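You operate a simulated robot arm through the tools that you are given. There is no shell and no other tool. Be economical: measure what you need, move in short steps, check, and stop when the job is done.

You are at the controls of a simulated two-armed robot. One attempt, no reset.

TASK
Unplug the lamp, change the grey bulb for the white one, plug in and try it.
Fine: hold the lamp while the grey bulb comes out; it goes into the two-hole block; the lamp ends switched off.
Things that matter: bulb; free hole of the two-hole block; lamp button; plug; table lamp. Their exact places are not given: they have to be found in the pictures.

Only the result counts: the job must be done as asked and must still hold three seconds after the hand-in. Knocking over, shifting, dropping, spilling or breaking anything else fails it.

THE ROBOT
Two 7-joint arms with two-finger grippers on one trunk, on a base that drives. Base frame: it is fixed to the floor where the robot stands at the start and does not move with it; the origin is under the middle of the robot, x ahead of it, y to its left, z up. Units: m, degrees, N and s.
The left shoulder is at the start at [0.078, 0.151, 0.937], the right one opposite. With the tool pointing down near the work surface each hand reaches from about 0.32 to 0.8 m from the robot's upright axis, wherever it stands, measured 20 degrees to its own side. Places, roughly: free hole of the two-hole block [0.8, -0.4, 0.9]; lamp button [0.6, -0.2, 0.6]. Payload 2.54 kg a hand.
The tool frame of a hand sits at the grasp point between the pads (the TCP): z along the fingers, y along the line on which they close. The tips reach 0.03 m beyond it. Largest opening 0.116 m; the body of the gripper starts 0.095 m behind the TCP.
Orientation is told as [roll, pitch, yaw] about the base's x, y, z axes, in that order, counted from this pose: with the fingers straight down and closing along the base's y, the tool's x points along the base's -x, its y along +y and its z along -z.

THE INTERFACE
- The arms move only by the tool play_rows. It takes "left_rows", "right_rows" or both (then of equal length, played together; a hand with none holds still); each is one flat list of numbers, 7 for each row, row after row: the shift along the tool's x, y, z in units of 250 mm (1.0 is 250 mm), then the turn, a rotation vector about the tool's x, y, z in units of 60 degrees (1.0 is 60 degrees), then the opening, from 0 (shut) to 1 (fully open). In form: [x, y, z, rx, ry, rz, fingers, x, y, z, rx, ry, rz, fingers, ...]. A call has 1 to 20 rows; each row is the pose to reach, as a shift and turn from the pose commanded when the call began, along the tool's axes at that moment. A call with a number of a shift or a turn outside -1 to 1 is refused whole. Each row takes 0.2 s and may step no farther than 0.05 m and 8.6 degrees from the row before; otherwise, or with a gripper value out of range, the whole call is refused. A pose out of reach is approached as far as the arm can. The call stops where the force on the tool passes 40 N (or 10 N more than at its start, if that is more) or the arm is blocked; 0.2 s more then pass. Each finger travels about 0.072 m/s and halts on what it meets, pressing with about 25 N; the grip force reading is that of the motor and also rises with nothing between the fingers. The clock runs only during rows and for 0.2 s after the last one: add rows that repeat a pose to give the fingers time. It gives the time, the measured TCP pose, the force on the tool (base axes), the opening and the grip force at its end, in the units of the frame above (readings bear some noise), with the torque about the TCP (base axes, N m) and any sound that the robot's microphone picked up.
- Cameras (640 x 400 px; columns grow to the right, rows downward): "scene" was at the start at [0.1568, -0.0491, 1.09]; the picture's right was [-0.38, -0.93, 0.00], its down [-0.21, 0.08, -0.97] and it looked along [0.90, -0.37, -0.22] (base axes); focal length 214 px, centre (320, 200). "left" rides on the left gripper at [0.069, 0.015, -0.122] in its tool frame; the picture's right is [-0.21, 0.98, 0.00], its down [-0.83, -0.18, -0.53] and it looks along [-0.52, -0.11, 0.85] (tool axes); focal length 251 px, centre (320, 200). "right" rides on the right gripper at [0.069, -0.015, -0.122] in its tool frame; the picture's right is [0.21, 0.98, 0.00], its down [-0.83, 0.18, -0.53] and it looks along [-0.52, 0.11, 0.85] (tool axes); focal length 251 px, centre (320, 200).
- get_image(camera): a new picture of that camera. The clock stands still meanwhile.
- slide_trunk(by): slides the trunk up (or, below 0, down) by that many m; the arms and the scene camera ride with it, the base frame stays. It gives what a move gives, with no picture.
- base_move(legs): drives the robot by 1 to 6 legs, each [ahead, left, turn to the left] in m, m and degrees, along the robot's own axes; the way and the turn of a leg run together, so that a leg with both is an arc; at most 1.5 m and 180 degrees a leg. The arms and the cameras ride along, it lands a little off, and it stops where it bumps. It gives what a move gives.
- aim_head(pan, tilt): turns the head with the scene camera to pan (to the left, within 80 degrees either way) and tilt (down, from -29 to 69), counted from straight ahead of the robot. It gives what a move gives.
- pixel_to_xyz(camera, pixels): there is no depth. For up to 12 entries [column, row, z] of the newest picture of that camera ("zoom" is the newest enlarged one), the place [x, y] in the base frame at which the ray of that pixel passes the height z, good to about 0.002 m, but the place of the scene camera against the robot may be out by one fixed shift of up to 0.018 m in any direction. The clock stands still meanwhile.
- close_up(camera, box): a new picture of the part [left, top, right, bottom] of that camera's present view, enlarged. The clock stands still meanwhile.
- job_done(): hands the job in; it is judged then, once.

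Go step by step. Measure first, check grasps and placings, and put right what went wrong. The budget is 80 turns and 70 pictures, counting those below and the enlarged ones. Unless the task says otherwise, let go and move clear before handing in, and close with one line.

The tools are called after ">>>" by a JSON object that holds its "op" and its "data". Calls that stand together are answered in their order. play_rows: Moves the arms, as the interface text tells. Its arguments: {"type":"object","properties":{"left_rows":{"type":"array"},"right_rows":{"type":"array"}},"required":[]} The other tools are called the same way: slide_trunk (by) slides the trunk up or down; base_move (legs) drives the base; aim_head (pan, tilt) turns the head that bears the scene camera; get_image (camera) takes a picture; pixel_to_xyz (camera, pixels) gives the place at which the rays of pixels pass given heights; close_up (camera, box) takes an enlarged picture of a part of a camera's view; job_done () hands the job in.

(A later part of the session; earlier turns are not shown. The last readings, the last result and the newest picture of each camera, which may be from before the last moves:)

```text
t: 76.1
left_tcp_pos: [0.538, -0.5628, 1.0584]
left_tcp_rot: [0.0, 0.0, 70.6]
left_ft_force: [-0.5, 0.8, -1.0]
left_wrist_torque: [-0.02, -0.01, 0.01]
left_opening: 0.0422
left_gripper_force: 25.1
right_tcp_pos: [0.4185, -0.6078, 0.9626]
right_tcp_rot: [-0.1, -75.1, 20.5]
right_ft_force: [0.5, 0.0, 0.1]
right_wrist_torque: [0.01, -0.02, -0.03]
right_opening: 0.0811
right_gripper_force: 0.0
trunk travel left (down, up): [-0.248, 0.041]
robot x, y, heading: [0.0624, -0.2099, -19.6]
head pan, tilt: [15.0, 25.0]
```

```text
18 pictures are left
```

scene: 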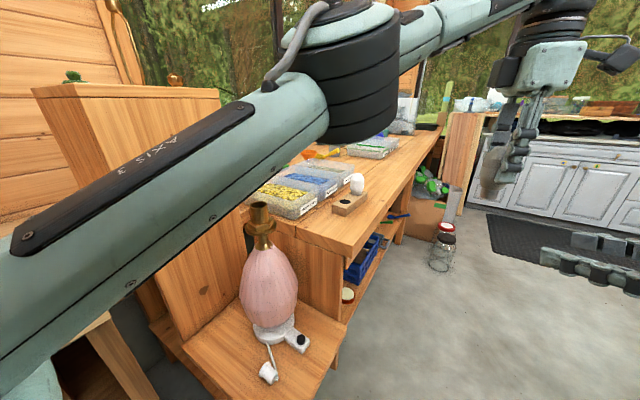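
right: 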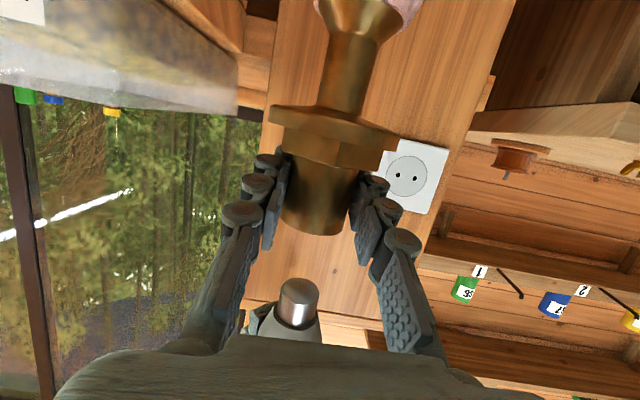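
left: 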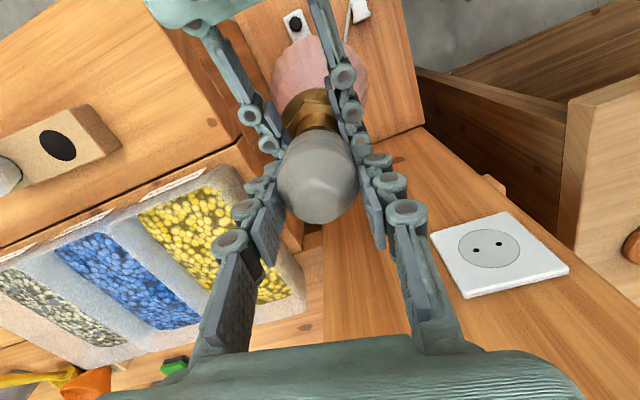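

The base bumped at the shelf's corner; the lamp still stands. I'll back off, go further right, then forward along the bench.

>>> {"op": "base_move", "data": {"legs": [[-0.08, -0.2, 0], [0.344, -0.021, -10]]}}

>>> {"op": "aim_head", "data": {"pan": 40, "tilt": 25}}

>>> {"op": "get_image", "data": {"camera": "scene"}}

```text
t: 80.5
left_tcp_pos: [0.6337, -0.9587, 1.0566]
left_tcp_rot: [0.0, 0.1, 60.9]
left_ft_force: [0.1, 0.0, -1.2]
left_wrist_torque: [-0.01, 0.04, 0.04]
left_opening: 0.0421
left_gripper_force: 24.7
right_tcp_pos: [0.51, -0.9838, 0.9621]
right_tcp_rot: [0.0, -75.1, 10.9]
right_ft_force: [0.6, 0.8, 0.2]
right_wrist_torque: [-0.04, -0.02, 0.02]
right_opening: 0.0812
right_gripper_force: 0.1
trunk travel left (down, up): [-0.248, 0.041]
robot x, y, heading: [0.2237, -0.53, -29.0]
head pan, tilt: [15.0, 25.0]
```

```text
t: 81.4
left_tcp_pos: [0.6348, -0.9582, 1.0581]
left_tcp_rot: [0.0, 0.1, 60.9]
left_ft_force: [-0.2, -0.1, -0.5]
left_wrist_torque: [0.01, -0.01, 0.04]
left_opening: 0.0419
left_gripper_force: 25.0
right_tcp_pos: [0.5087, -0.9836, 0.962]
right_tcp_rot: [-0.2, -75.1, 11.0]
right_ft_force: [0.4, -0.4, 0.7]
right_wrist_torque: [-0.02, 0.01, 0.02]
right_opening: 0.0813
right_gripper_force: 0.1
trunk travel left (down, up): [-0.248, 0.041]
robot x, y, heading: [0.2239, -0.529, -29.1]
head pan, tilt: [40.0, 25.0]
```

```text
17 pictures are left
```

scene: 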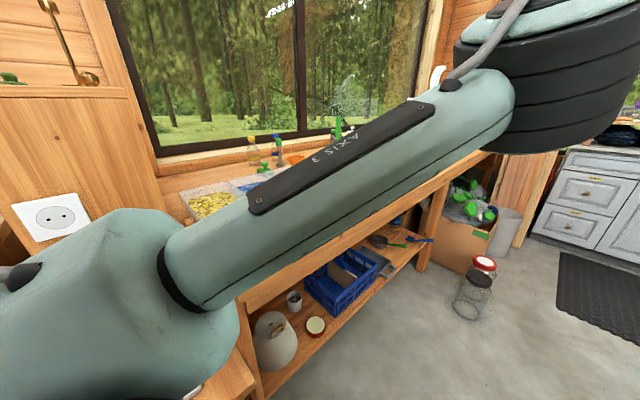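

The robot now stands beside the bench. I'll bring the left hand over toward the block while turning its yaw back.

>>> {"op": "play_rows", "data": {"left_rows": [-0.136, 0.054, -0.01, 0, 0, 0.14, 0, -0.272, 0.109, -0.02, 0, 0, 0.28, 0, -0.408, 0.163, -0.03, 0, 0, 0.42, 0, -0.544, 0.217, -0.04, 0, 0, 0.56, 0, -0.68, 0.271, -0.05, 0, 0, 0.7, 0, -0.816, 0.326, -0.06, 0, 0, 0.84, 0, -0.952, 0.38, -0.07, 0, 0, 0.98, 0]}}

>>> {"op": "play_rows", "data": {"left_rows": [-0.028, 0.166, 0, 0, 0, 0, 0, -0.056, 0.333, 0, 0, 0, 0, 0, -0.084, 0.499, 0, 0, 0, 0, 0, -0.112, 0.665, 0, 0, 0, 0, 0, -0.14, 0.832, 0, 0, 0, 0, 0, -0.168, 0.998, 0, 0, 0, 0, 0]}}

>>> {"op": "get_image", "data": {"camera": "left"}}

```text
t: 83.0
left_tcp_pos: [0.667, -0.7036, 1.0728]
left_tcp_rot: [-0.1, 0.0, 2.0]
left_ft_force: [0.5, 0.1, -0.4]
left_wrist_torque: [-0.01, -0.01, 0.02]
left_opening: 0.0419
left_gripper_force: 25.1
right_tcp_pos: [0.5093, -0.9835, 0.9627]
right_tcp_rot: [-0.3, -75.1, 11.2]
right_ft_force: [-0.2, 0.0, 0.1]
right_wrist_torque: [0.01, -0.02, -0.01]
right_opening: 0.0813
right_gripper_force: 0.1
trunk travel left (down, up): [-0.248, 0.041]
robot x, y, heading: [0.2196, -0.5356, -29.3]
head pan, tilt: [40.0, 25.0]
```

```text
t: 84.4
left_tcp_pos: [0.6981, -0.4525, 1.0751]
left_tcp_rot: [-0.1, 0.0, 2.0]
left_ft_force: [-1.0, 0.5, -1.0]
left_wrist_torque: [-0.01, 0.0, 0.02]
left_opening: 0.0421
left_gripper_force: 25.5
right_tcp_pos: [0.5088, -0.9835, 0.9619]
right_tcp_rot: [-0.4, -75.1, 11.2]
right_ft_force: [-0.2, 0.6, 0.2]
right_wrist_torque: [0.02, 0.01, 0.0]
right_opening: 0.0811
right_gripper_force: 0.1
trunk travel left (down, up): [-0.248, 0.041]
robot x, y, heading: [0.2232, -0.5338, -29.1]
head pan, tilt: [40.0, 25.0]
```

```text
16 pictures are left
```

left: 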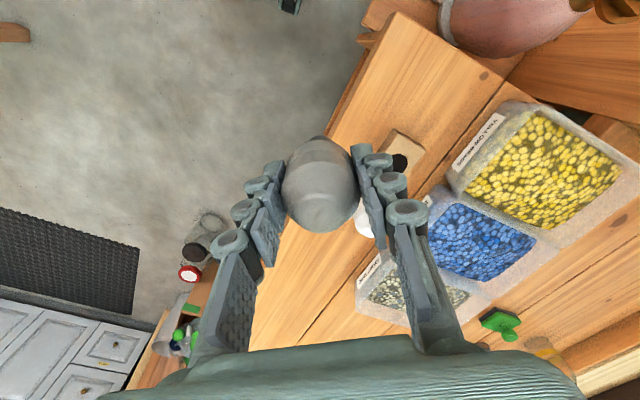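

The hole shows at (400,162) and part of the white bulb at (363,218), half hidden by the fingers. I'll take the rays here, then shift 0.1 m to the right for a clear second view.

>>> {"op": "pixel_to_xyz", "data": {"camera": "left", "pixels": [[400, 162, 0.85], [400, 162, 0.88], [400, 133, 0.85], [400, 133, 0.88]]}}

>>> {"op": "play_rows", "data": {"left_rows": [0.04, -0.2, 0, 0, 0, 0, 0, 0.08, -0.4, 0, 0, 0, 0, 0]}}

>>> {"op": "close_up", "data": {"camera": "left", "box": [360, 80, 580, 260]}}

```text
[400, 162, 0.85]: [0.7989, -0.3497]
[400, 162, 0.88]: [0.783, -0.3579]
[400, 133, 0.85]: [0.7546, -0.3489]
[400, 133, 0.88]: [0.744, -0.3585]
```

```text
refused: row 1 steps farther than a row can; nothing moved
```

```text
2.22 times, centred on (470, 170) of left
```

zoom: 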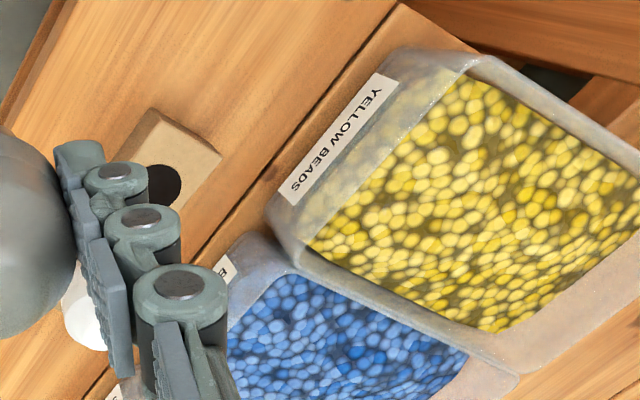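

That step was slightly too long and was refused; I'll repeat it with three rows.

>>> {"op": "play_rows", "data": {"left_rows": [0.03, -0.15, 0, 0, 0, 0, 0, 0.06, -0.3, 0, 0, 0, 0, 0, 0.08, -0.44, 0, 0, 0, 0, 0]}}

>>> {"op": "close_up", "data": {"camera": "left", "box": [360, 100, 580, 280]}}

```text
t: 85.2
left_tcp_pos: [0.6847, -0.5657, 1.0744]
left_tcp_rot: [-0.1, 0.1, 2.2]
left_ft_force: [-0.2, -1.3, -1.0]
left_wrist_torque: [0.01, 0.01, 0.0]
left_opening: 0.042
left_gripper_force: 24.5
right_tcp_pos: [0.5093, -0.9834, 0.9621]
right_tcp_rot: [-0.1, -75.1, 11.0]
right_ft_force: [0.1, 0.9, 0.8]
right_wrist_torque: [-0.01, 0.0, 0.01]
right_opening: 0.0812
right_gripper_force: 0.0
trunk travel left (down, up): [-0.248, 0.041]
robot x, y, heading: [0.2241, -0.5322, -29.0]
head pan, tilt: [40.0, 25.0]
```

```text
2.22 times, centred on (470, 190) of left
```

zoom: 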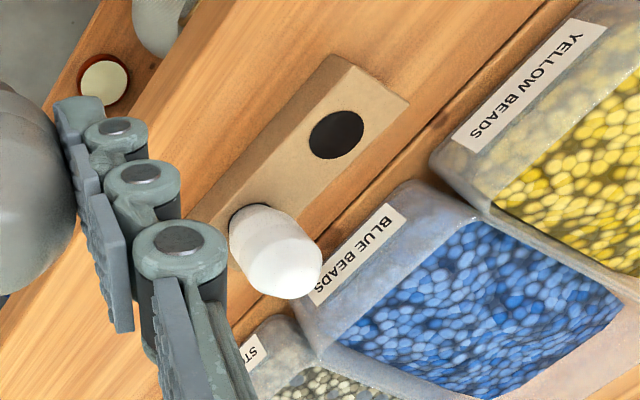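

Now the hole's full ellipse is at zoom (336,134), and the white bulb's foot is at (250,221) with its top at about (296,272). I'll take these rays.

>>> {"op": "pixel_to_xyz", "data": {"camera": "zoom", "pixels": [[336, 134, 0.85], [336, 134, 0.866], [336, 134, 0.88], [250, 221, 0.85], [250, 221, 0.88], [275, 250, 0.9], [275, 250, 0.93], [298, 275, 0.93], [298, 275, 0.95], [310, 140, 0.866], [362, 128, 0.866], [410, 102, 0.866]]}}

```text
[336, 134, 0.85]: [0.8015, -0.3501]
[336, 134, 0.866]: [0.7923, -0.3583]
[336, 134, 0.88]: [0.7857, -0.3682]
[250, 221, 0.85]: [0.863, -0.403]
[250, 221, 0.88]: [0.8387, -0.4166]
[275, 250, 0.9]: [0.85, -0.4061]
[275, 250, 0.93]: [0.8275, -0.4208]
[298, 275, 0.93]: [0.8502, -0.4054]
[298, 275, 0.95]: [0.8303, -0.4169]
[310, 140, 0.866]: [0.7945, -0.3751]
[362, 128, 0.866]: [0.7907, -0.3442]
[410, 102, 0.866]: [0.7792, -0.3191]
```

The height is still uncertain by about 1 cm, which matters for the hole. I'll move the left camera directly above the block, where height no longer affects the reading.

>>> {"op": "play_rows", "data": {"left_rows": [-0.125, 0.126, -0.01, 0, 0, 0, 0, -0.25, 0.252, -0.02, 0, 0, 0, 0, -0.375, 0.378, -0.03, 0, 0, 0, 0, -0.5, 0.504, -0.04, 0, 0, 0, 0, -0.625, 0.63, -0.05, 0, 0, 0, 0, -0.749, 0.756, -0.06, 0, 0, 0, 0]}}

>>> {"op": "close_up", "data": {"camera": "left", "box": [200, 0, 440, 150]}}

```text
t: 86.6
left_tcp_pos: [0.8642, -0.3683, 1.0886]
left_tcp_rot: [-0.1, 0.1, 2.1]
left_ft_force: [0.8, -0.1, 0.1]
left_wrist_torque: [0.0, 0.03, 0.02]
left_opening: 0.0418
left_gripper_force: 25.3
right_tcp_pos: [0.5081, -0.9836, 0.9617]
right_tcp_rot: [-0.2, -75.1, 11.1]
right_ft_force: [-0.2, 0.1, 0.2]
right_wrist_torque: [0.0, 0.01, 0.01]
right_opening: 0.0811
right_gripper_force: 0.1
trunk travel left (down, up): [-0.248, 0.041]
robot x, y, heading: [0.2246, -0.5285, -29.1]
head pan, tilt: [40.0, 25.0]
```

```text
2.67 times, centred on (320, 75) of left
```

zoom: 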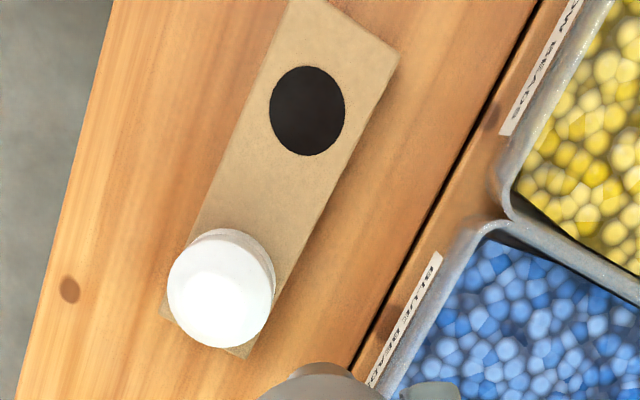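

Seen from above, the hole's centre is at zoom (307,110) and the white bulb's outline is centred at (222,288).

>>> {"op": "pixel_to_xyz", "data": {"camera": "zoom", "pixels": [[307, 110, 0.85], [307, 110, 0.866], [222, 288, 0.9], [222, 288, 0.93], [222, 288, 0.95], [270, 110, 0.86], [345, 110, 0.86], [169, 288, 0.92], [276, 288, 0.92]]}}

```text
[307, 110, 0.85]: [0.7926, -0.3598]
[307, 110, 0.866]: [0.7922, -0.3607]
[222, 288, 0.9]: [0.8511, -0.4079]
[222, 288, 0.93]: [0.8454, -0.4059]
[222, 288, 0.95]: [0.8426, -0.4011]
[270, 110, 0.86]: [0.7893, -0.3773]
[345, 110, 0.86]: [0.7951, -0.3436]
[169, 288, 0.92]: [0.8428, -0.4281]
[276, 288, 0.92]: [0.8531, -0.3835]
```

The hole is at (0.7924, -0.3603) with its top at z≈0.868; the white bulb is at about (0.847, -0.405). I'll bring the grey bulb over the hole, just above it.

>>> {"op": "play_rows", "data": {"left_rows": [0.143, 0.021, 0.06, 0, 0, 0, 0, 0.286, 0.042, 0.19, 0, 0, 0, 0, 0.286, 0.042, 0.35, 0, 0, 0, 0, 0.286, 0.042, 0.5, 0, 0, 0, 0, 0.286, 0.042, 0.5, 0, 0, 0, 0]}}

>>> {"op": "get_image", "data": {"camera": "left"}}

```text
t: 87.8
left_tcp_pos: [0.7935, -0.3605, 0.9615]
left_tcp_rot: [-0.1, 0.0, 2.0]
left_ft_force: [0.9, -0.8, -0.5]
left_wrist_torque: [0.01, -0.01, 0.02]
left_opening: 0.0419
left_gripper_force: 24.5
right_tcp_pos: [0.5095, -0.9831, 0.9629]
right_tcp_rot: [-0.2, -75.2, 11.1]
right_ft_force: [0.0, 0.1, 0.3]
right_wrist_torque: [-0.02, 0.03, 0.02]
right_opening: 0.081
right_gripper_force: 0.0
trunk travel left (down, up): [-0.248, 0.041]
robot x, y, heading: [0.223, -0.5307, -28.8]
head pan, tilt: [40.0, 25.0]
```

```text
12 pictures are left
```

left: 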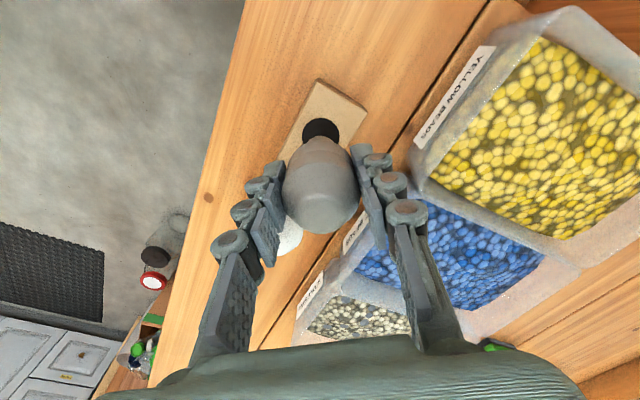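

The grey bulb is lined up over the hole (320,130). I'll lower it in small steps.

>>> {"op": "play_rows", "data": {"left_rows": [0.004, 0, 0.03, 0, 0, 0, 0, 0.004, 0, 0.06, 0, 0, 0, 0, 0.004, 0, 0.09, 0, 0, 0, 0, 0.004, 0, 0.12, 0, 0, 0, 0, 0.004, 0, 0.14, 0, 0, 0, 0, 0.004, 0, 0.16, 0, 0, 0, 0, 0.004, 0, 0.175, 0, 0, 0, 0]}}

```text
t: 89.4
left_tcp_pos: [0.79, -0.3616, 0.9191]
left_tcp_rot: [-0.1, 0.0, 2.1]
left_ft_force: [-0.4, -0.4, -0.4]
left_wrist_torque: [0.02, 0.0, 0.0]
left_opening: 0.0419
left_gripper_force: 24.5
right_tcp_pos: [0.5073, -0.9838, 0.9616]
right_tcp_rot: [-0.3, -75.1, 11.0]
right_ft_force: [0.1, 0.1, 0.5]
right_wrist_torque: [0.01, 0.0, 0.0]
right_opening: 0.0814
right_gripper_force: 0.0
trunk travel left (down, up): [-0.248, 0.041]
robot x, y, heading: [0.2208, -0.5267, -28.9]
head pan, tilt: [40.0, 25.0]
```

There is no contact yet, so the cap is inside the hole. I'll keep going in 3 mm steps until it seats.

>>> {"op": "play_rows", "data": {"left_rows": [0, 0, 0.012, 0, 0, 0, 0, 0, 0, 0.024, 0, 0, 0, 0, 0, 0, 0.036, 0, 0, 0, 0]}}

>>> {"op": "get_image", "data": {"camera": "left"}}

```text
t: 90.2
left_tcp_pos: [0.7891, -0.3608, 0.9143]
left_tcp_rot: [-0.2, -0.3, 2.2]
left_ft_force: [0.1, 2.8, 19.5]
left_wrist_torque: [0.17, -0.1, 0.11]
left_opening: 0.0419
left_gripper_force: 24.9
right_tcp_pos: [0.5072, -0.9835, 0.9637]
right_tcp_rot: [-0.3, -75.2, 11.0]
right_ft_force: [-0.1, 0.5, -0.6]
right_wrist_torque: [0.01, 0.0, -0.02]
right_opening: 0.0813
right_gripper_force: 0.1
trunk travel left (down, up): [-0.248, 0.041]
robot x, y, heading: [0.2239, -0.5284, -29.1]
head pan, tilt: [40.0, 25.0]
```

```text
11 pictures are left
```

left: 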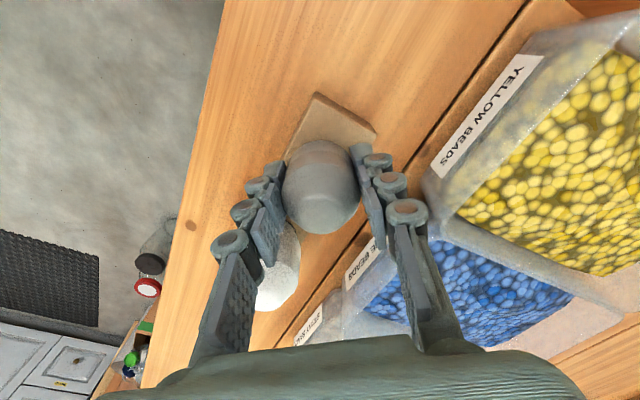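

The grey bulb is seated in the free hole (19.5 N at z 0.914). I'll release it, rise clear, and move over the white bulb.

>>> {"op": "play_rows", "data": {"left_rows": [0, 0, -0.005, 0, 0, 0, 0.45, 0, 0, -0.005, 0, 0, 0, 0.6, 0, 0, -0.005, 0, 0, 0, 0.6, 0, 0, -0.1, 0, 0, 0, 0.6, 0, 0, -0.25, 0, 0, 0, 0.6, 0, 0, -0.4, 0, 0, 0, 0.65, -0.112, -0.092, -0.4, 0, 0, 0, 0.65, -0.225, -0.184, -0.4, 0, 0, 0, 0.65, -0.225, -0.184, -0.4, 0, 0, 0, 0.65]}}

>>> {"op": "get_image", "data": {"camera": "left"}}

```text
t: 92.2
left_tcp_pos: [0.8491, -0.4034, 1.0106]
left_tcp_rot: [0.0, 0.0, 2.0]
left_ft_force: [0.3, 0.0, 0.3]
left_wrist_torque: [-0.01, 0.01, -0.05]
left_opening: 0.0753
left_gripper_force: 0.0
right_tcp_pos: [0.5099, -0.9835, 0.9624]
right_tcp_rot: [-0.2, -75.2, 11.2]
right_ft_force: [-0.5, 0.7, 0.5]
right_wrist_torque: [0.0, -0.03, -0.01]
right_opening: 0.0814
right_gripper_force: 0.1
trunk travel left (down, up): [-0.248, 0.041]
robot x, y, heading: [0.2227, -0.5302, -29.2]
head pan, tilt: [40.0, 25.0]
```

```text
10 pictures are left
```

left: 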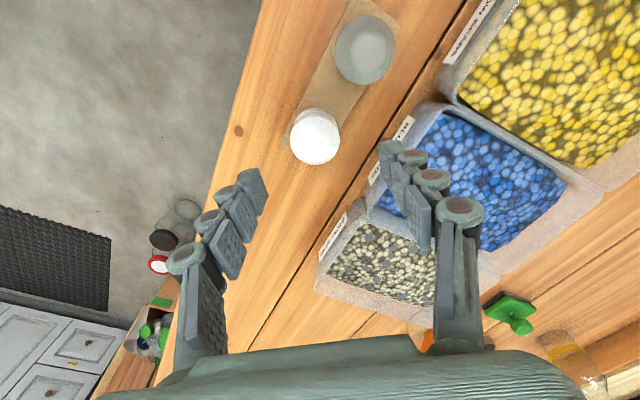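

Both bulbs stand in the block, grey at (364,50) and white at (316,137). I'll check the white one's position before descending.

>>> {"op": "pixel_to_xyz", "data": {"camera": "left", "pixels": [[316, 137, 0.91], [316, 137, 0.92], [364, 50, 0.92], [291, 137, 0.915], [341, 137, 0.915]]}}

```text
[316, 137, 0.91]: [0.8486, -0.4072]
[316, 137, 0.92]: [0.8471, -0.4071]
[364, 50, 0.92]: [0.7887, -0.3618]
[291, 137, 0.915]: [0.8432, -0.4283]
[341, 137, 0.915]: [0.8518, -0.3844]
```

The white bulb is at (0.847, -0.4065). I'll descend, grip it and lift it out.

>>> {"op": "play_rows", "data": {"left_rows": [0.008, -0.012, 0.13, 0, 0, 0, 0.65, 0.008, -0.012, 0.26, 0, 0, 0, 0.65, 0.008, -0.012, 0.376, 0, 0, 0, 0.65, 0.008, -0.012, 0.376, 0, 0, 0, 0.5, 0.008, -0.012, 0.376, 0, 0, 0, 0.3, 0.008, -0.012, 0.376, 0, 0, 0, 0, 0.008, -0.012, 0.376, 0, 0, 0, 0]}}

>>> {"op": "play_rows", "data": {"left_rows": [0, 0, -0.04, 0, 0, 0, 0, 0, 0, -0.1, 0, 0, 0, 0, 0, 0, -0.2, 0, 0, 0, 0, 0, 0, -0.35, 0, 0, 0, 0, 0, 0, -0.5, 0, 0, 0, 0, 0, 0, -0.66, 0, 0, 0, 0]}}

>>> {"op": "get_image", "data": {"camera": "left"}}

```text
t: 93.8
left_tcp_pos: [0.8457, -0.4064, 0.9152]
left_tcp_rot: [-0.1, 0.0, 2.1]
left_ft_force: [0.3, -0.9, 0.9]
left_wrist_torque: [0.01, 0.03, 0.02]
left_opening: 0.0415
left_gripper_force: 24.9
right_tcp_pos: [0.5094, -0.9832, 0.9621]
right_tcp_rot: [-0.2, -75.1, 11.0]
right_ft_force: [-0.2, -0.3, 0.6]
right_wrist_torque: [-0.03, -0.03, 0.03]
right_opening: 0.0814
right_gripper_force: 0.1
trunk travel left (down, up): [-0.248, 0.041]
robot x, y, heading: [0.2219, -0.5286, -29.2]
head pan, tilt: [40.0, 25.0]
```

```text
t: 95.2
left_tcp_pos: [0.8474, -0.4066, 1.0824]
left_tcp_rot: [0.1, 0.0, 2.2]
left_ft_force: [-0.2, 1.2, -0.7]
left_wrist_torque: [0.01, 0.03, 0.0]
left_opening: 0.0413
left_gripper_force: 25.0
right_tcp_pos: [0.509, -0.9836, 0.9628]
right_tcp_rot: [-0.2, -75.0, 11.0]
right_ft_force: [-0.4, 0.4, -0.5]
right_wrist_torque: [-0.01, 0.01, 0.01]
right_opening: 0.0812
right_gripper_force: 0.1
trunk travel left (down, up): [-0.248, 0.041]
robot x, y, heading: [0.2225, -0.5301, -29.0]
head pan, tilt: [40.0, 25.0]
```

```text
9 pictures are left
```

left: 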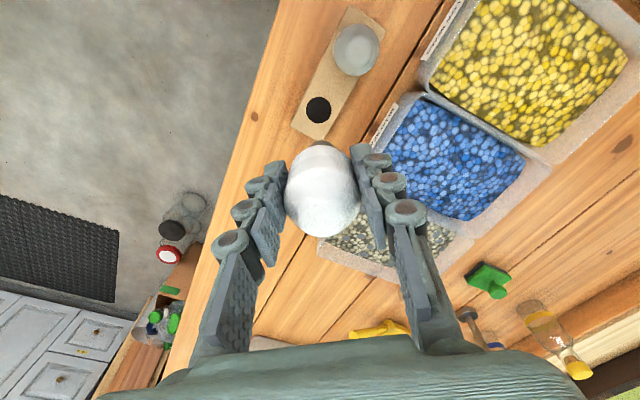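

The white bulb is in hand. I'll move the left hand back in front of the robot with its yaw turned +59° (ready for clockwise screwing), then drive back to the earlier standing place.

>>> {"op": "play_rows", "data": {"left_rows": [0.057, -0.136, 0, 0, 0, -0.14, 0, 0.115, -0.271, 0, 0, 0, -0.28, 0, 0.172, -0.407, 0, 0, 0, -0.42, 0, 0.23, -0.543, 0, 0, 0, -0.56, 0, 0.287, -0.679, 0, 0, 0, -0.7, 0, 0.345, -0.814, 0, 0, 0, -0.84, 0, 0.402, -0.95, 0, 0, 0, -0.98, 0]}}

>>> {"op": "play_rows", "data": {"left_rows": [0.137, -0.021, 0, 0, 0, 0, 0, 0.274, -0.042, 0, 0, 0, 0, 0, 0.411, -0.063, 0, 0, 0, 0, 0, 0.549, -0.085, 0, 0, 0, 0, 0, 0.686, -0.106, 0, 0, 0, 0, 0, 0.823, -0.127, 0, 0, 0, 0, 0, 0.96, -0.148, 0, 0, 0, 0, 0]}}

>>> {"op": "base_move", "data": {"legs": [[-0.33, 0, 0], [0, 0, 41]]}}

```text
t: 96.8
left_tcp_pos: [0.7543, -0.6493, 1.0825]
left_tcp_rot: [0.0, 0.0, 61.0]
left_ft_force: [0.5, -0.4, -0.3]
left_wrist_torque: [0.0, -0.02, 0.01]
left_opening: 0.0414
left_gripper_force: 25.0
right_tcp_pos: [0.5094, -0.9845, 0.9619]
right_tcp_rot: [-0.1, -75.1, 10.9]
right_ft_force: [-0.6, 0.6, 1.1]
right_wrist_torque: [-0.01, 0.01, 0.02]
right_opening: 0.081
right_gripper_force: 0.0
trunk travel left (down, up): [-0.248, 0.041]
robot x, y, heading: [0.2287, -0.5317, -29.2]
head pan, tilt: [40.0, 25.0]
```

```text
t: 98.4
left_tcp_pos: [0.6707, -0.8771, 1.0818]
left_tcp_rot: [0.0, 0.0, 60.9]
left_ft_force: [0.4, 0.2, -0.7]
left_wrist_torque: [0.02, 0.03, 0.0]
left_opening: 0.0414
left_gripper_force: 25.7
right_tcp_pos: [0.508, -0.9841, 0.9624]
right_tcp_rot: [-0.1, -75.1, 10.8]
right_ft_force: [0.2, 0.2, 0.6]
right_wrist_torque: [0.03, -0.01, 0.02]
right_opening: 0.0809
right_gripper_force: 0.0
trunk travel left (down, up): [-0.248, 0.041]
robot x, y, heading: [0.2238, -0.5319, -29.2]
head pan, tilt: [40.0, 25.0]
```

```text
t: 102.5
left_tcp_pos: [0.5013, -0.3351, 1.0826]
left_tcp_rot: [0.0, 0.1, 102.2]
left_ft_force: [0.6, 0.2, -1.0]
left_wrist_torque: [0.03, 0.0, -0.01]
left_opening: 0.0413
left_gripper_force: 25.1
right_tcp_pos: [0.4493, -0.5218, 0.9623]
right_tcp_rot: [-0.2, -75.1, 52.4]
right_ft_force: [-0.1, -0.4, -0.9]
right_wrist_torque: [0.0, 0.02, 0.01]
right_opening: 0.0814
right_gripper_force: 0.1
trunk travel left (down, up): [-0.248, 0.041]
robot x, y, heading: [-0.0629, -0.3737, 12.2]
head pan, tilt: [40.0, 25.0]
```

The return is going well. I'll do the last leg to the lamp, stopping a touch shorter than before.

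>>> {"op": "base_move", "data": {"legs": [[0.162, 0.252, 0]]}}

>>> {"op": "get_image", "data": {"camera": "right"}}

```text
t: 105.6
left_tcp_pos: [0.6098, -0.0568, 1.0816]
left_tcp_rot: [0.0, 0.1, 101.9]
left_ft_force: [0.1, 0.0, -0.7]
left_wrist_torque: [0.02, 0.04, 0.03]
left_opening: 0.041
left_gripper_force: 24.9
right_tcp_pos: [0.5575, -0.2436, 0.9625]
right_tcp_rot: [-0.2, -75.1, 52.2]
right_ft_force: [0.0, -0.6, 0.7]
right_wrist_torque: [0.0, 0.0, 0.04]
right_opening: 0.0812
right_gripper_force: 0.1
trunk travel left (down, up): [-0.248, 0.041]
robot x, y, heading: [0.0433, -0.0923, 12.1]
head pan, tilt: [40.0, 25.0]
```

```text
8 pictures are left
```

right: 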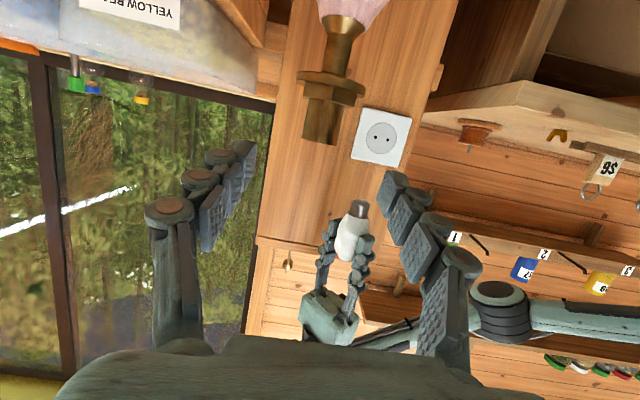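

The right hand landed almost exactly on its former pre-hold. I'll check that the lamp's cylinder (321,118) and its top rim (318,142) have not moved.

>>> {"op": "pixel_to_xyz", "data": {"camera": "right", "pixels": [[320, 122, 0.92], [320, 122, 0.925], [328, 90, 0.9], [328, 90, 0.905], [318, 140, 0.94], [318, 140, 0.945]]}}

```text
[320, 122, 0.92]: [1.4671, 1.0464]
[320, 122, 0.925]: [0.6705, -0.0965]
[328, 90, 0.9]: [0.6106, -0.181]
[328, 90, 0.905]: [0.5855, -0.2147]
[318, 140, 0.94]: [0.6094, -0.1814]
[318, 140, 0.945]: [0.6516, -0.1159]
```

The lamp is where it was. I'll hold it again with the right hand, then bring the white bulb above the socket.

>>> {"op": "play_rows", "data": {"right_rows": [0.002, -0.003, 0.133, 0, 0, 0, 0.7, 0.004, -0.005, 0.265, 0, 0, 0, 0.7, 0.006, -0.008, 0.4, 0, 0, 0, 0.7, 0.008, -0.01, 0.53, 0, 0, 0, 0.7, 0.008, -0.01, 0.53, 0, 0, 0, 0.5, 0.008, -0.01, 0.53, 0, 0, 0, 0.3, 0.008, -0.01, 0.53, 0, 0, 0, 0, 0.008, -0.01, 0.53, 0, 0, 0, 0]}}

>>> {"op": "play_rows", "data": {"left_rows": [0.122, -0.013, 0.03, 0, 0, 0, 0, 0.244, -0.025, 0.08, 0, 0, 0, 0, 0.366, -0.038, 0.146, 0, 0, 0, 0, 0.366, -0.038, 0.146, 0, 0, 0, 0]}}

>>> {"op": "get_image", "data": {"camera": "right"}}

```text
t: 107.4
left_tcp_pos: [0.6094, -0.0575, 1.0805]
left_tcp_rot: [0.0, 0.0, 101.9]
left_ft_force: [-0.1, 0.1, -0.4]
left_wrist_torque: [0.0, 0.0, -0.01]
left_opening: 0.0411
left_gripper_force: 25.2
right_tcp_pos: [0.638, -0.1454, 0.9271]
right_tcp_rot: [0.0, -75.1, 52.0]
right_ft_force: [-2.1, 3.6, 0.5]
right_wrist_torque: [0.67, 0.05, 0.1]
right_opening: 0.0356
right_gripper_force: 24.9
trunk travel left (down, up): [-0.248, 0.041]
robot x, y, heading: [0.0474, -0.0933, 12.0]
head pan, tilt: [40.0, 25.0]
```

```text
t: 108.4
left_tcp_pos: [0.6389, -0.1439, 1.0468]
left_tcp_rot: [-0.1, 0.0, 102.1]
left_ft_force: [-0.3, 0.3, -1.3]
left_wrist_torque: [-0.01, 0.0, 0.0]
left_opening: 0.0411
left_gripper_force: 24.5
right_tcp_pos: [0.6376, -0.146, 0.9267]
right_tcp_rot: [-0.4, -75.1, 52.4]
right_ft_force: [-3.6, 2.2, 1.5]
right_wrist_torque: [0.42, 0.29, 0.02]
right_opening: 0.0354
right_gripper_force: 25.4
trunk travel left (down, up): [-0.248, 0.041]
robot x, y, heading: [0.0454, -0.0895, 12.0]
head pan, tilt: [40.0, 25.0]
```

```text
7 pictures are left
```

right: 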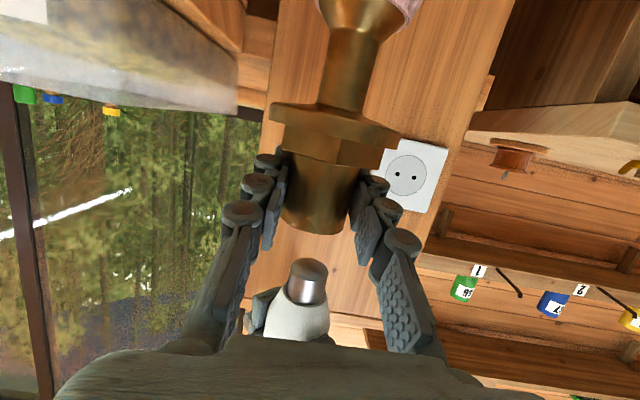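

The cap (307,280) points at the socket (315,215) along the lamp axis. I'll lower the bulb gently until it meets the thread.

>>> {"op": "play_rows", "data": {"left_rows": [0, 0, 0.04, 0, 0, 0, 0, 0, 0, 0.08, 0, 0, 0, 0, 0, 0, 0.12, 0, 0, 0, 0, 0, 0, 0.15, 0, 0, 0, 0, 0, 0, 0.17, 0, 0, 0, 0, 0, 0, 0.185, 0, 0, 0, 0]}}

```text
t: 109.8
left_tcp_pos: [0.6374, -0.1468, 0.9998]
left_tcp_rot: [-0.1, 0.2, 101.9]
left_ft_force: [7.8, -11.6, 5.6]
left_wrist_torque: [-0.57, -0.35, -0.06]
left_opening: 0.0413
left_gripper_force: 24.8
right_tcp_pos: [0.638, -0.1445, 0.9272]
right_tcp_rot: [0.3, -75.0, 51.9]
right_ft_force: [-10.7, 13.2, -0.2]
right_wrist_torque: [-0.11, 0.36, -0.01]
right_opening: 0.0354
right_gripper_force: 24.8
trunk travel left (down, up): [-0.248, 0.041]
robot x, y, heading: [0.0445, -0.0894, 12.0]
head pan, tilt: [40.0, 25.0]
```

The cap has entered the socket with light contact. I'll turn clockwise 118° with a slight descent.

>>> {"op": "play_rows", "data": {"left_rows": [0.005, -0.002, 0.004, 0, 0, 0, 0, 0.005, -0.002, 0.006, 0, 0, 0.14, 0, 0.005, -0.002, 0.007, 0, 0, 0.28, 0, 0.005, -0.002, 0.008, 0, 0, 0.42, 0, 0.005, -0.002, 0.009, 0, 0, 0.56, 0, 0.005, -0.002, 0.01, 0, 0, 0.7, 0, 0.005, -0.002, 0.011, 0, 0, 0.84, 0, 0.005, -0.002, 0.012, 0, 0, 0.98, 0]}}

>>> {"op": "play_rows", "data": {"left_rows": [0, 0, 0.001, 0, 0, 0.14, 0, 0, 0, 0.002, 0, 0, 0.28, 0, 0, 0, 0.003, 0, 0, 0.42, 0, 0, 0, 0.004, 0, 0, 0.56, 0, 0, 0, 0.005, 0, 0, 0.7, 0, 0, 0, 0.006, 0, 0, 0.84, 0, 0, 0, 0.007, 0, 0, 0.98, 0]}}

```text
t: 111.6
left_tcp_pos: [0.6372, -0.1472, 0.9973]
left_tcp_rot: [0.1, 0.2, 42.9]
left_ft_force: [-15.6, -8.2, 2.6]
left_wrist_torque: [-0.43, 0.79, 0.09]
left_opening: 0.041
left_gripper_force: 25.5
right_tcp_pos: [0.6394, -0.1471, 0.9268]
right_tcp_rot: [-0.8, -75.2, 52.5]
right_ft_force: [15.6, 11.3, -0.3]
right_wrist_torque: [0.36, 0.19, 0.0]
right_opening: 0.0355
right_gripper_force: 25.0
trunk travel left (down, up): [-0.248, 0.041]
robot x, y, heading: [0.0446, -0.0942, 12.2]
head pan, tilt: [40.0, 25.0]
```

```text
t: 113.2
left_tcp_pos: [0.6386, -0.1444, 0.995]
left_tcp_rot: [0.2, 0.0, -15.7]
left_ft_force: [-11.9, 11.5, 3.6]
left_wrist_torque: [0.54, 0.56, 0.15]
left_opening: 0.0412
left_gripper_force: 24.7
right_tcp_pos: [0.6396, -0.1466, 0.9277]
right_tcp_rot: [-0.6, -75.1, 52.3]
right_ft_force: [12.4, -10.1, 0.5]
right_wrist_torque: [0.28, -0.2, -0.13]
right_opening: 0.0357
right_gripper_force: 25.4
trunk travel left (down, up): [-0.248, 0.041]
robot x, y, heading: [0.0401, -0.0932, 12.2]
head pan, tilt: [40.0, 25.0]
```

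The bulb is engaging (z 0.995, light torque). I'll regrip and turn another 118°.

>>> {"op": "play_rows", "data": {"left_rows": [0, 0, 0, 0, 0, 0, 0.5, 0, 0, 0, 0, 0, 0, 0.6, 0, 0, 0, 0, 0, 0, 0.6, 0, 0, 0, 0, 0, -0.14, 0.6, 0, 0, 0, 0, 0, -0.28, 0.6, 0, 0, 0, 0, 0, -0.42, 0.6, 0, 0, 0, 0, 0, -0.56, 0.6, 0, 0, 0, 0, 0, -0.7, 0.6, 0, 0, 0, 0, 0, -0.84, 0.6, 0, 0, 0, 0, 0, -0.98, 0.6]}}

>>> {"op": "play_rows", "data": {"left_rows": [0, 0, 0, 0, 0, -0.14, 0.6, 0, 0, 0, 0, 0, -0.28, 0.6, 0, 0, 0, 0, 0, -0.42, 0.6, 0, 0, 0, 0, 0, -0.56, 0.6, 0, 0, 0, 0, 0, -0.7, 0.6, 0, 0, 0, 0, 0, -0.84, 0.6, 0, 0, 0, 0, 0, -0.98, 0.6, 0, 0, 0, 0, 0, -0.98, 0.3, 0, 0, 0, 0, 0, -0.98, 0, 0, 0, 0, 0, 0, -0.98, 0, 0, 0, 0, 0, 0, -0.98, 0]}}

>>> {"op": "play_rows", "data": {"left_rows": [0, 0, 0.001, 0, 0, 0.14, 0, 0, 0, 0.002, 0, 0, 0.28, 0, 0, 0, 0.003, 0, 0, 0.42, 0, 0, 0, 0.004, 0, 0, 0.56, 0, 0, 0, 0.005, 0, 0, 0.7, 0, 0, 0, 0.006, 0, 0, 0.84, 0, 0, 0, 0.007, 0, 0, 0.98, 0]}}

>>> {"op": "play_rows", "data": {"left_rows": [0, 0, 0.001, 0, 0, 0.14, 0, 0, 0, 0.002, 0, 0, 0.28, 0, 0, 0, 0.003, 0, 0, 0.42, 0, 0, 0, 0.004, 0, 0, 0.56, 0, 0, 0, 0.005, 0, 0, 0.7, 0, 0, 0, 0.006, 0, 0, 0.84, 0, 0, 0, 0.007, 0, 0, 0.98, 0]}}

>>> {"op": "get_image", "data": {"camera": "right"}}

```text
t: 115.4
left_tcp_pos: [0.6378, -0.1465, 0.9946]
left_tcp_rot: [0.0, 0.0, 43.3]
left_ft_force: [-0.6, 0.6, 0.0]
left_wrist_torque: [-0.01, 0.01, 0.02]
left_opening: 0.0694
left_gripper_force: 0.1
right_tcp_pos: [0.6382, -0.1446, 0.9263]
right_tcp_rot: [-0.3, -75.0, 52.2]
right_ft_force: [-2.4, 2.9, -0.2]
right_wrist_torque: [0.46, 0.26, 0.03]
right_opening: 0.0356
right_gripper_force: 24.5
trunk travel left (down, up): [-0.248, 0.041]
robot x, y, heading: [0.0459, -0.0918, 12.0]
head pan, tilt: [40.0, 25.0]
```

```text
t: 117.8
left_tcp_pos: [0.6398, -0.1455, 0.9936]
left_tcp_rot: [-0.3, 0.1, 102.2]
left_ft_force: [14.2, 2.8, 0.5]
left_wrist_torque: [-0.04, -0.46, 0.0]
left_opening: 0.0415
left_gripper_force: 24.5
right_tcp_pos: [0.6374, -0.145, 0.9275]
right_tcp_rot: [0.1, -75.1, 51.9]
right_ft_force: [-17.8, 0.2, 2.1]
right_wrist_torque: [0.52, -0.1, 0.01]
right_opening: 0.0353
right_gripper_force: 24.5
trunk travel left (down, up): [-0.248, 0.041]
robot x, y, heading: [0.0445, -0.0913, 11.9]
head pan, tilt: [40.0, 25.0]
```

```text
t: 119.4
left_tcp_pos: [0.6379, -0.146, 0.9923]
left_tcp_rot: [0.0, -0.1, 42.9]
left_ft_force: [9.3, 1.7, 2.9]
left_wrist_torque: [-0.08, 0.22, -0.02]
left_opening: 0.0415
left_gripper_force: 25.0
right_tcp_pos: [0.6379, -0.1461, 0.9264]
right_tcp_rot: [-0.2, -75.1, 52.2]
right_ft_force: [-12.8, 0.3, -0.5]
right_wrist_torque: [0.39, 0.05, -0.08]
right_opening: 0.0353
right_gripper_force: 25.1
trunk travel left (down, up): [-0.248, 0.041]
robot x, y, heading: [0.0434, -0.0927, 12.1]
head pan, tilt: [40.0, 25.0]
```

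```text
t: 121.0
left_tcp_pos: [0.6381, -0.1454, 0.9931]
left_tcp_rot: [0.0, -0.2, -15.8]
left_ft_force: [-3.9, 9.2, 19.1]
left_wrist_torque: [0.45, 0.23, 0.01]
left_opening: 0.0412
left_gripper_force: 24.9
right_tcp_pos: [0.6379, -0.1462, 0.927]
right_tcp_rot: [-0.5, -75.0, 52.2]
right_ft_force: [4.4, -5.3, 0.1]
right_wrist_torque: [0.28, 0.02, -0.1]
right_opening: 0.0352
right_gripper_force: 25.0
trunk travel left (down, up): [-0.248, 0.041]
robot x, y, heading: [0.0437, -0.0921, 12.1]
head pan, tilt: [40.0, 25.0]
```

```text
6 pictures are left
```

right: 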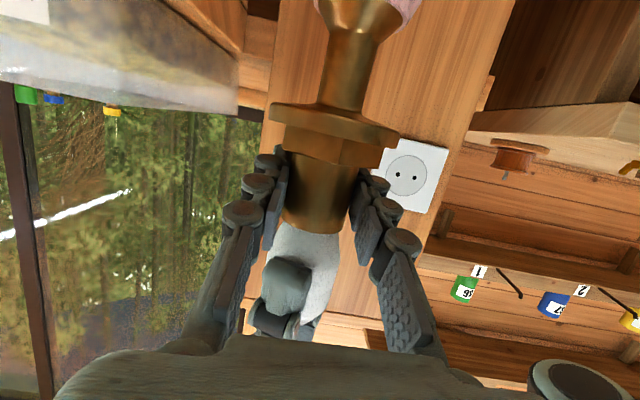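

The joint (305,230) looks flush, and the last turn pushed back with 19 N, so it is nearly or fully seated. I'll do one more regrip and turn, without descent, to make sure it is tight.

>>> {"op": "play_rows", "data": {"left_rows": [0, 0, -0.004, 0, 0, 0, 0.5, 0, 0, -0.004, 0, 0, 0, 0.6, 0, 0, -0.004, 0, 0, 0, 0.6, 0, 0, -0.004, 0, 0, -0.14, 0.6, 0, 0, -0.004, 0, 0, -0.28, 0.6, 0, 0, -0.004, 0, 0, -0.42, 0.6, 0, 0, -0.004, 0, 0, -0.56, 0.6, 0, 0, -0.004, 0, 0, -0.7, 0.6, 0, 0, -0.004, 0, 0, -0.84, 0.6, 0, 0, -0.004, 0, 0, -0.98, 0.6]}}

>>> {"op": "play_rows", "data": {"left_rows": [0, 0, 0, 0, 0, -0.14, 0.6, 0, 0, 0, 0, 0, -0.28, 0.6, 0, 0, 0, 0, 0, -0.42, 0.6, 0, 0, 0, 0, 0, -0.56, 0.6, 0, 0, 0, 0, 0, -0.7, 0.6, 0, 0, 0, 0, 0, -0.84, 0.6, 0, 0, 0, 0, 0, -0.98, 0.6, 0, 0, 0, 0, 0, -0.98, 0.3, 0, 0, 0, 0, 0, -0.98, 0, 0, 0, 0, 0, 0, -0.98, 0, 0, 0, 0, 0, 0, -0.98, 0]}}

>>> {"op": "play_rows", "data": {"left_rows": [0, 0, 0, 0, 0, 0.14, 0, 0, 0, 0, 0, 0, 0.28, 0, 0, 0, 0, 0, 0, 0.42, 0, 0, 0, 0.001, 0, 0, 0.56, 0, 0, 0, 0.001, 0, 0, 0.7, 0, 0, 0, 0.002, 0, 0, 0.84, 0, 0, 0, 0.002, 0, 0, 0.98, 0]}}

>>> {"op": "play_rows", "data": {"left_rows": [0, 0, 0, 0, 0, 0.14, 0, 0, 0, 0, 0, 0, 0.28, 0, 0, 0, 0, 0, 0, 0.42, 0]}}

```text
t: 123.2
left_tcp_pos: [0.6387, -0.1463, 0.9913]
left_tcp_rot: [-0.1, 0.0, 43.4]
left_ft_force: [-1.4, -0.1, 0.3]
left_wrist_torque: [0.0, -0.02, -0.02]
left_opening: 0.0696
left_gripper_force: 0.0
right_tcp_pos: [0.6383, -0.1457, 0.9264]
right_tcp_rot: [-0.3, -75.1, 52.2]
right_ft_force: [-0.5, 3.8, 0.4]
right_wrist_torque: [0.58, -0.11, 0.08]
right_opening: 0.0356
right_gripper_force: 24.5
trunk travel left (down, up): [-0.248, 0.041]
robot x, y, heading: [0.0464, -0.0921, 12.0]
head pan, tilt: [40.0, 25.0]
```

```text
t: 125.6
left_tcp_pos: [0.6388, -0.145, 0.9928]
left_tcp_rot: [-0.2, 0.1, 102.0]
left_ft_force: [13.1, 2.4, 0.4]
left_wrist_torque: [-0.03, -0.41, 0.02]
left_opening: 0.0413
left_gripper_force: 24.8
right_tcp_pos: [0.6372, -0.1452, 0.9271]
right_tcp_rot: [-0.1, -75.2, 52.0]
right_ft_force: [-14.6, 1.4, 2.9]
right_wrist_torque: [0.13, 0.0, -0.07]
right_opening: 0.0354
right_gripper_force: 25.0
trunk travel left (down, up): [-0.248, 0.041]
robot x, y, heading: [0.049, -0.0923, 12.1]
head pan, tilt: [40.0, 25.0]
```

```text
t: 127.2
left_tcp_pos: [0.638, -0.1452, 0.991]
left_tcp_rot: [0.0, 0.0, 43.0]
left_ft_force: [13.0, 6.4, 0.6]
left_wrist_torque: [0.0, 0.01, 0.02]
left_opening: 0.0414
left_gripper_force: 25.0
right_tcp_pos: [0.6392, -0.1452, 0.9273]
right_tcp_rot: [-0.4, -75.1, 52.1]
right_ft_force: [-11.9, -4.0, 2.4]
right_wrist_torque: [-0.18, 0.11, -0.16]
right_opening: 0.0355
right_gripper_force: 25.1
trunk travel left (down, up): [-0.248, 0.041]
robot x, y, heading: [0.0443, -0.0962, 11.9]
head pan, tilt: [40.0, 25.0]
```

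```text
t: 128.0
left_tcp_pos: [0.637, -0.1479, 0.9914]
left_tcp_rot: [0.1, 0.1, 17.7]
left_ft_force: [-10.6, 1.2, 2.7]
left_wrist_torque: [0.16, 0.66, 0.34]
left_opening: 0.0422
left_gripper_force: 25.3
right_tcp_pos: [0.639, -0.1445, 0.9266]
right_tcp_rot: [-0.6, -75.1, 52.3]
right_ft_force: [9.5, -0.1, -4.2]
right_wrist_torque: [-0.15, -0.11, -0.27]
right_opening: 0.0358
right_gripper_force: 24.9
trunk travel left (down, up): [-0.248, 0.041]
robot x, y, heading: [0.043, -0.0902, 12.0]
head pan, tilt: [40.0, 25.0]
```

The torque has risen to 0.34 N m, so the bulb is tight. I'll release both hands, withdraw them, and look at the lamp and plug.

>>> {"op": "play_rows", "data": {"left_rows": [0, 0, 0, 0, 0, 0, 0.5, 0, 0, 0, 0, 0, 0, 0.65, 0, 0, 0, 0, 0, 0, 0.7, 0, 0, -0.12, 0, 0, 0, 0.7, 0, 0, -0.28, 0, 0, 0, 0.7, 0, 0, -0.44, 0, 0, 0, 0.7]}}

>>> {"op": "play_rows", "data": {"right_rows": [0, 0, 0, 0, 0, 0, 0.4, 0, 0, 0, 0, 0, 0, 0.6, 0, 0, 0, 0, 0, 0, 0.7, 0, 0, 0, 0, 0, 0, 0.7, 0, 0, -0.13, 0, 0, 0, 0.7, 0, 0, -0.26, 0, 0, 0, 0.7, 0, 0, -0.39, 0, 0, 0, 0.7, 0, 0, -0.52, 0, 0, 0, 0.7, -0.15, -0.08, -0.56, 0, 0, 0, 0.5, -0.3, -0.16, -0.6, 0, 0, 0, 0.3]}}

>>> {"op": "aim_head", "data": {"pan": -20, "tilt": 35}}

>>> {"op": "get_image", "data": {"camera": "scene"}}

```text
t: 129.4
left_tcp_pos: [0.6216, -0.1381, 1.0928]
left_tcp_rot: [-0.2, -0.1, 17.8]
left_ft_force: [0.2, 0.5, -0.4]
left_wrist_torque: [0.03, 0.0, 0.01]
left_opening: 0.081
left_gripper_force: 0.0
left hand out of reach, approached as far as the arm can: row 5, 6
right_tcp_pos: [0.638, -0.1464, 0.926]
right_tcp_rot: [0.0, -75.2, 51.9]
right_ft_force: [-2.5, -0.1, 0.6]
right_wrist_torque: [-0.44, 0.18, -0.07]
right_opening: 0.0358
right_gripper_force: 24.4
trunk travel left (down, up): [-0.248, 0.041]
robot x, y, heading: [0.0457, -0.0911, 12.1]
head pan, tilt: [40.0, 25.0]
```

```text
t: 131.6
left_tcp_pos: [0.6213, -0.1375, 1.0923]
left_tcp_rot: [-0.3, -0.1, 17.8]
left_ft_force: [-0.1, 0.3, 0.2]
left_wrist_torque: [0.02, -0.01, 0.01]
left_opening: 0.081
left_gripper_force: 0.0
right_tcp_pos: [0.5936, -0.2697, 1.0404]
right_tcp_rot: [-0.1, -75.1, 52.1]
right_ft_force: [-0.5, 0.2, -0.5]
right_wrist_torque: [0.01, -0.03, 0.01]
right_opening: 0.0347
right_gripper_force: 0.0
trunk travel left (down, up): [-0.248, 0.041]
robot x, y, heading: [0.0482, -0.0949, 11.8]
head pan, tilt: [40.0, 25.0]
```

```text
t: 132.9
left_tcp_pos: [0.621, -0.1375, 1.0932]
left_tcp_rot: [-0.2, 0.0, 17.9]
left_ft_force: [0.3, 0.7, -0.3]
left_wrist_torque: [-0.02, 0.02, -0.05]
left_opening: 0.081
left_gripper_force: 0.0
right_tcp_pos: [0.593, -0.2693, 1.0393]
right_tcp_rot: [-0.2, -75.1, 52.1]
right_ft_force: [-0.7, -0.7, -0.2]
right_wrist_torque: [0.0, 0.03, 0.0]
right_opening: 0.0346
right_gripper_force: 0.0
trunk travel left (down, up): [-0.248, 0.041]
robot x, y, heading: [0.0468, -0.0939, 12.0]
head pan, tilt: [-20.0, 35.0]
```

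```text
5 pictures are left
```

scene: 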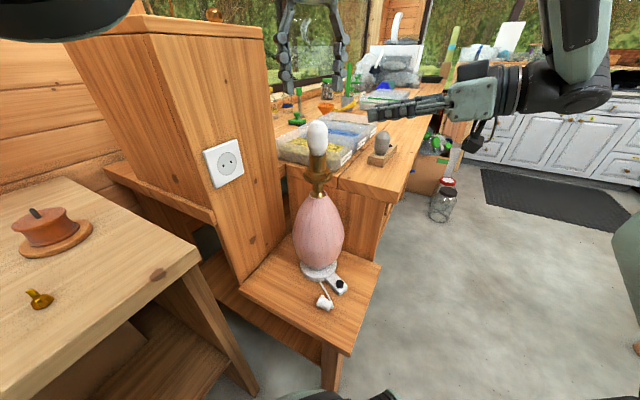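

The white bulb is in the lamp and the grey one in the block. I'll locate the plug (323,302), using the button (339,285) and bulb as references for the camera's shift.

>>> {"op": "pixel_to_xyz", "data": {"camera": "scene", "pixels": [[323, 302, 0.572], [319, 304, 0.572], [328, 301, 0.572], [339, 285, 0.582], [316, 139, 0.977], [226, 163, 0.92]]}}

>>> {"op": "close_up", "data": {"camera": "scene", "box": [280, 240, 380, 330]}}

```text
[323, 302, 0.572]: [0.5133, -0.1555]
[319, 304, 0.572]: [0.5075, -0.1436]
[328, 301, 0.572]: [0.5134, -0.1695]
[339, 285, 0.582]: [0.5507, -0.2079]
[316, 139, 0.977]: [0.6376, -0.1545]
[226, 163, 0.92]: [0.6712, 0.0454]
```

```text
4.44 times, centred on (330, 285) of scene
```

zoom: 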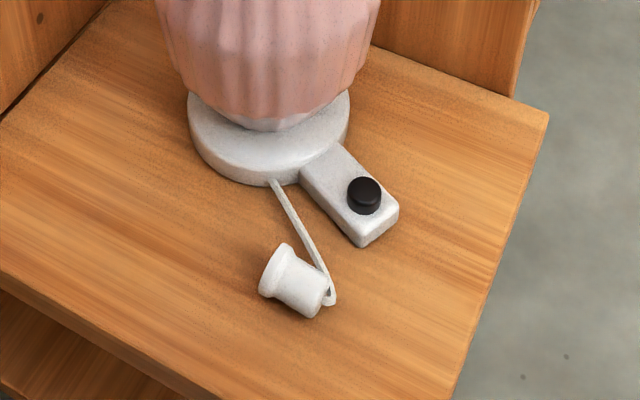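

The button now reads about 22° clockwise of before: the lamp turned slightly on its axis while the bulb tightened, but it stands in the same place. The plug lies with its wide front end at zoom (277,270) and cord end at (320,297). I'll get its exact pose.

>>> {"op": "pixel_to_xyz", "data": {"camera": "zoom", "pixels": [[277, 270, 0.572], [318, 296, 0.572], [298, 283, 0.572], [277, 270, 0.578], [318, 296, 0.568], [364, 187, 0.585], [344, 170, 0.573], [270, 150, 0.575], [382, 230, 0.573]]}}

```text
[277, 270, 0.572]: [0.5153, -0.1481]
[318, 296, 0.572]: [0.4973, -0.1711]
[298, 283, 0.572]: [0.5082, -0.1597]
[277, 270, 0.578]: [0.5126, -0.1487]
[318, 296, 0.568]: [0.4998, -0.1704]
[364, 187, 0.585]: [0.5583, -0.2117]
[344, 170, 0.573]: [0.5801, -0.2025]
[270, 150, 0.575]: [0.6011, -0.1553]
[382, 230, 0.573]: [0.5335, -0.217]
```

The plug still points along heading 52°, where I laid it. I'll move the right hand well away, bring the left hand back to the tilted pick pose in front of the lamp, and start down.

>>> {"op": "play_rows", "data": {"right_rows": [0.039, -0.076, -0.147, 0, 0, 0, 0.3, 0.078, -0.153, -0.293, 0, 0, 0, 0.3, 0.117, -0.229, -0.44, 0, 0, 0, 0.3, 0.155, -0.305, -0.587, 0, 0, 0, 0.3, 0.194, -0.382, -0.733, 0, 0, 0, 0.3, 0.233, -0.458, -0.88, 0, 0, 0, 0.3]}}

>>> {"op": "play_rows", "data": {"left_rows": [0.097, 0.014, 0, -0.025, -0.082, -0.093, 0.6, 0.194, 0.028, 0.02, -0.05, -0.163, -0.186, 0.5, 0.291, 0.0425, 0.04, -0.0755, -0.245, -0.279, 0.5, 0.388, 0.057, 0.08, -0.101, -0.327, -0.372, 0.5, 0.485, 0.071, 0.12, -0.126, -0.408, -0.465, 0.5, 0.582, 0.085, 0.16, -0.151, -0.49, -0.558, 0.5]}}

>>> {"op": "slide_trunk", "data": {"by": -0.03}}

>>> {"op": "play_rows", "data": {"left_rows": [0.081, 0, 0.138, 0, 0, 0, 0.5, 0.162, 0, 0.276, 0, 0, 0, 0.5, 0.243, 0, 0.414, 0, 0, 0, 0.5, 0.324, 0, 0.552, 0, 0, 0, 0.5, 0.405, 0, 0.69, 0, 0, 0, 0.5, 0.486, 0, 0.828, 0, 0, 0, 0.5, 0.567, 0, 0.966, 0, 0, 0, 0.5]}}

```text
t: 134.3
left_tcp_pos: [0.6208, -0.1381, 1.0936]
left_tcp_rot: [0.0, -0.1, 17.8]
left_ft_force: [0.0, -0.2, 0.1]
left_wrist_torque: [-0.01, 0.03, -0.02]
left_opening: 0.0813
left_gripper_force: 0.0
right_tcp_pos: [0.5432, -0.5187, 1.0373]
right_tcp_rot: [0.0, -75.1, 51.9]
right_ft_force: [0.4, 0.0, -0.6]
right_wrist_torque: [0.0, 0.01, -0.02]
right_opening: 0.035
right_gripper_force: 0.0
trunk travel left (down, up): [-0.248, 0.041]
robot x, y, heading: [0.0407, -0.0895, 12.2]
head pan, tilt: [-20.0, 35.0]
```

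```text
t: 135.7
left_tcp_pos: [0.4768, -0.1605, 1.0515]
left_tcp_rot: [0.0, -30.4, 52.3]
left_ft_force: [0.0, 1.2, 0.1]
left_wrist_torque: [-0.02, 0.01, -0.01]
left_opening: 0.0576
left_gripper_force: 0.2
right_tcp_pos: [0.5442, -0.5172, 1.0364]
right_tcp_rot: [-0.1, -75.1, 52.1]
right_ft_force: [-0.9, 0.6, -0.5]
right_wrist_torque: [0.04, -0.02, -0.05]
right_opening: 0.0349
right_gripper_force: 0.1
trunk travel left (down, up): [-0.248, 0.041]
robot x, y, heading: [0.0425, -0.091, 11.8]
head pan, tilt: [-20.0, 35.0]
```

```text
t: 136.4
left_tcp_pos: [0.4777, -0.1617, 1.0212]
left_tcp_rot: [-0.2, -30.4, 52.3]
left_ft_force: [0.1, 0.6, -0.2]
left_wrist_torque: [0.0, 0.02, 0.01]
left_opening: 0.058
left_gripper_force: 0.1
right_tcp_pos: [0.5436, -0.5178, 1.0071]
right_tcp_rot: [-0.3, -75.1, 52.2]
right_ft_force: [-0.3, -0.6, -1.3]
right_wrist_torque: [0.01, 0.0, -0.03]
right_opening: 0.0347
right_gripper_force: 0.0
trunk travel left (down, up): [-0.218, 0.071]
robot x, y, heading: [0.0451, -0.0878, 12.2]
head pan, tilt: [-20.0, 35.0]
```

```text
t: 138.0
left_tcp_pos: [0.4767, -0.1624, 0.7398]
left_tcp_rot: [0.0, -30.3, 52.2]
left_ft_force: [-0.3, -0.8, -1.2]
left_wrist_torque: [0.02, 0.04, 0.01]
left_opening: 0.058
left_gripper_force: 0.0
right_tcp_pos: [0.5439, -0.5178, 1.0065]
right_tcp_rot: [-0.2, -75.1, 52.1]
right_ft_force: [0.3, 0.0, 0.4]
right_wrist_torque: [0.0, 0.04, 0.0]
right_opening: 0.0349
right_gripper_force: 0.1
trunk travel left (down, up): [-0.218, 0.071]
robot x, y, heading: [0.0428, -0.0913, 11.8]
head pan, tilt: [-20.0, 35.0]
```

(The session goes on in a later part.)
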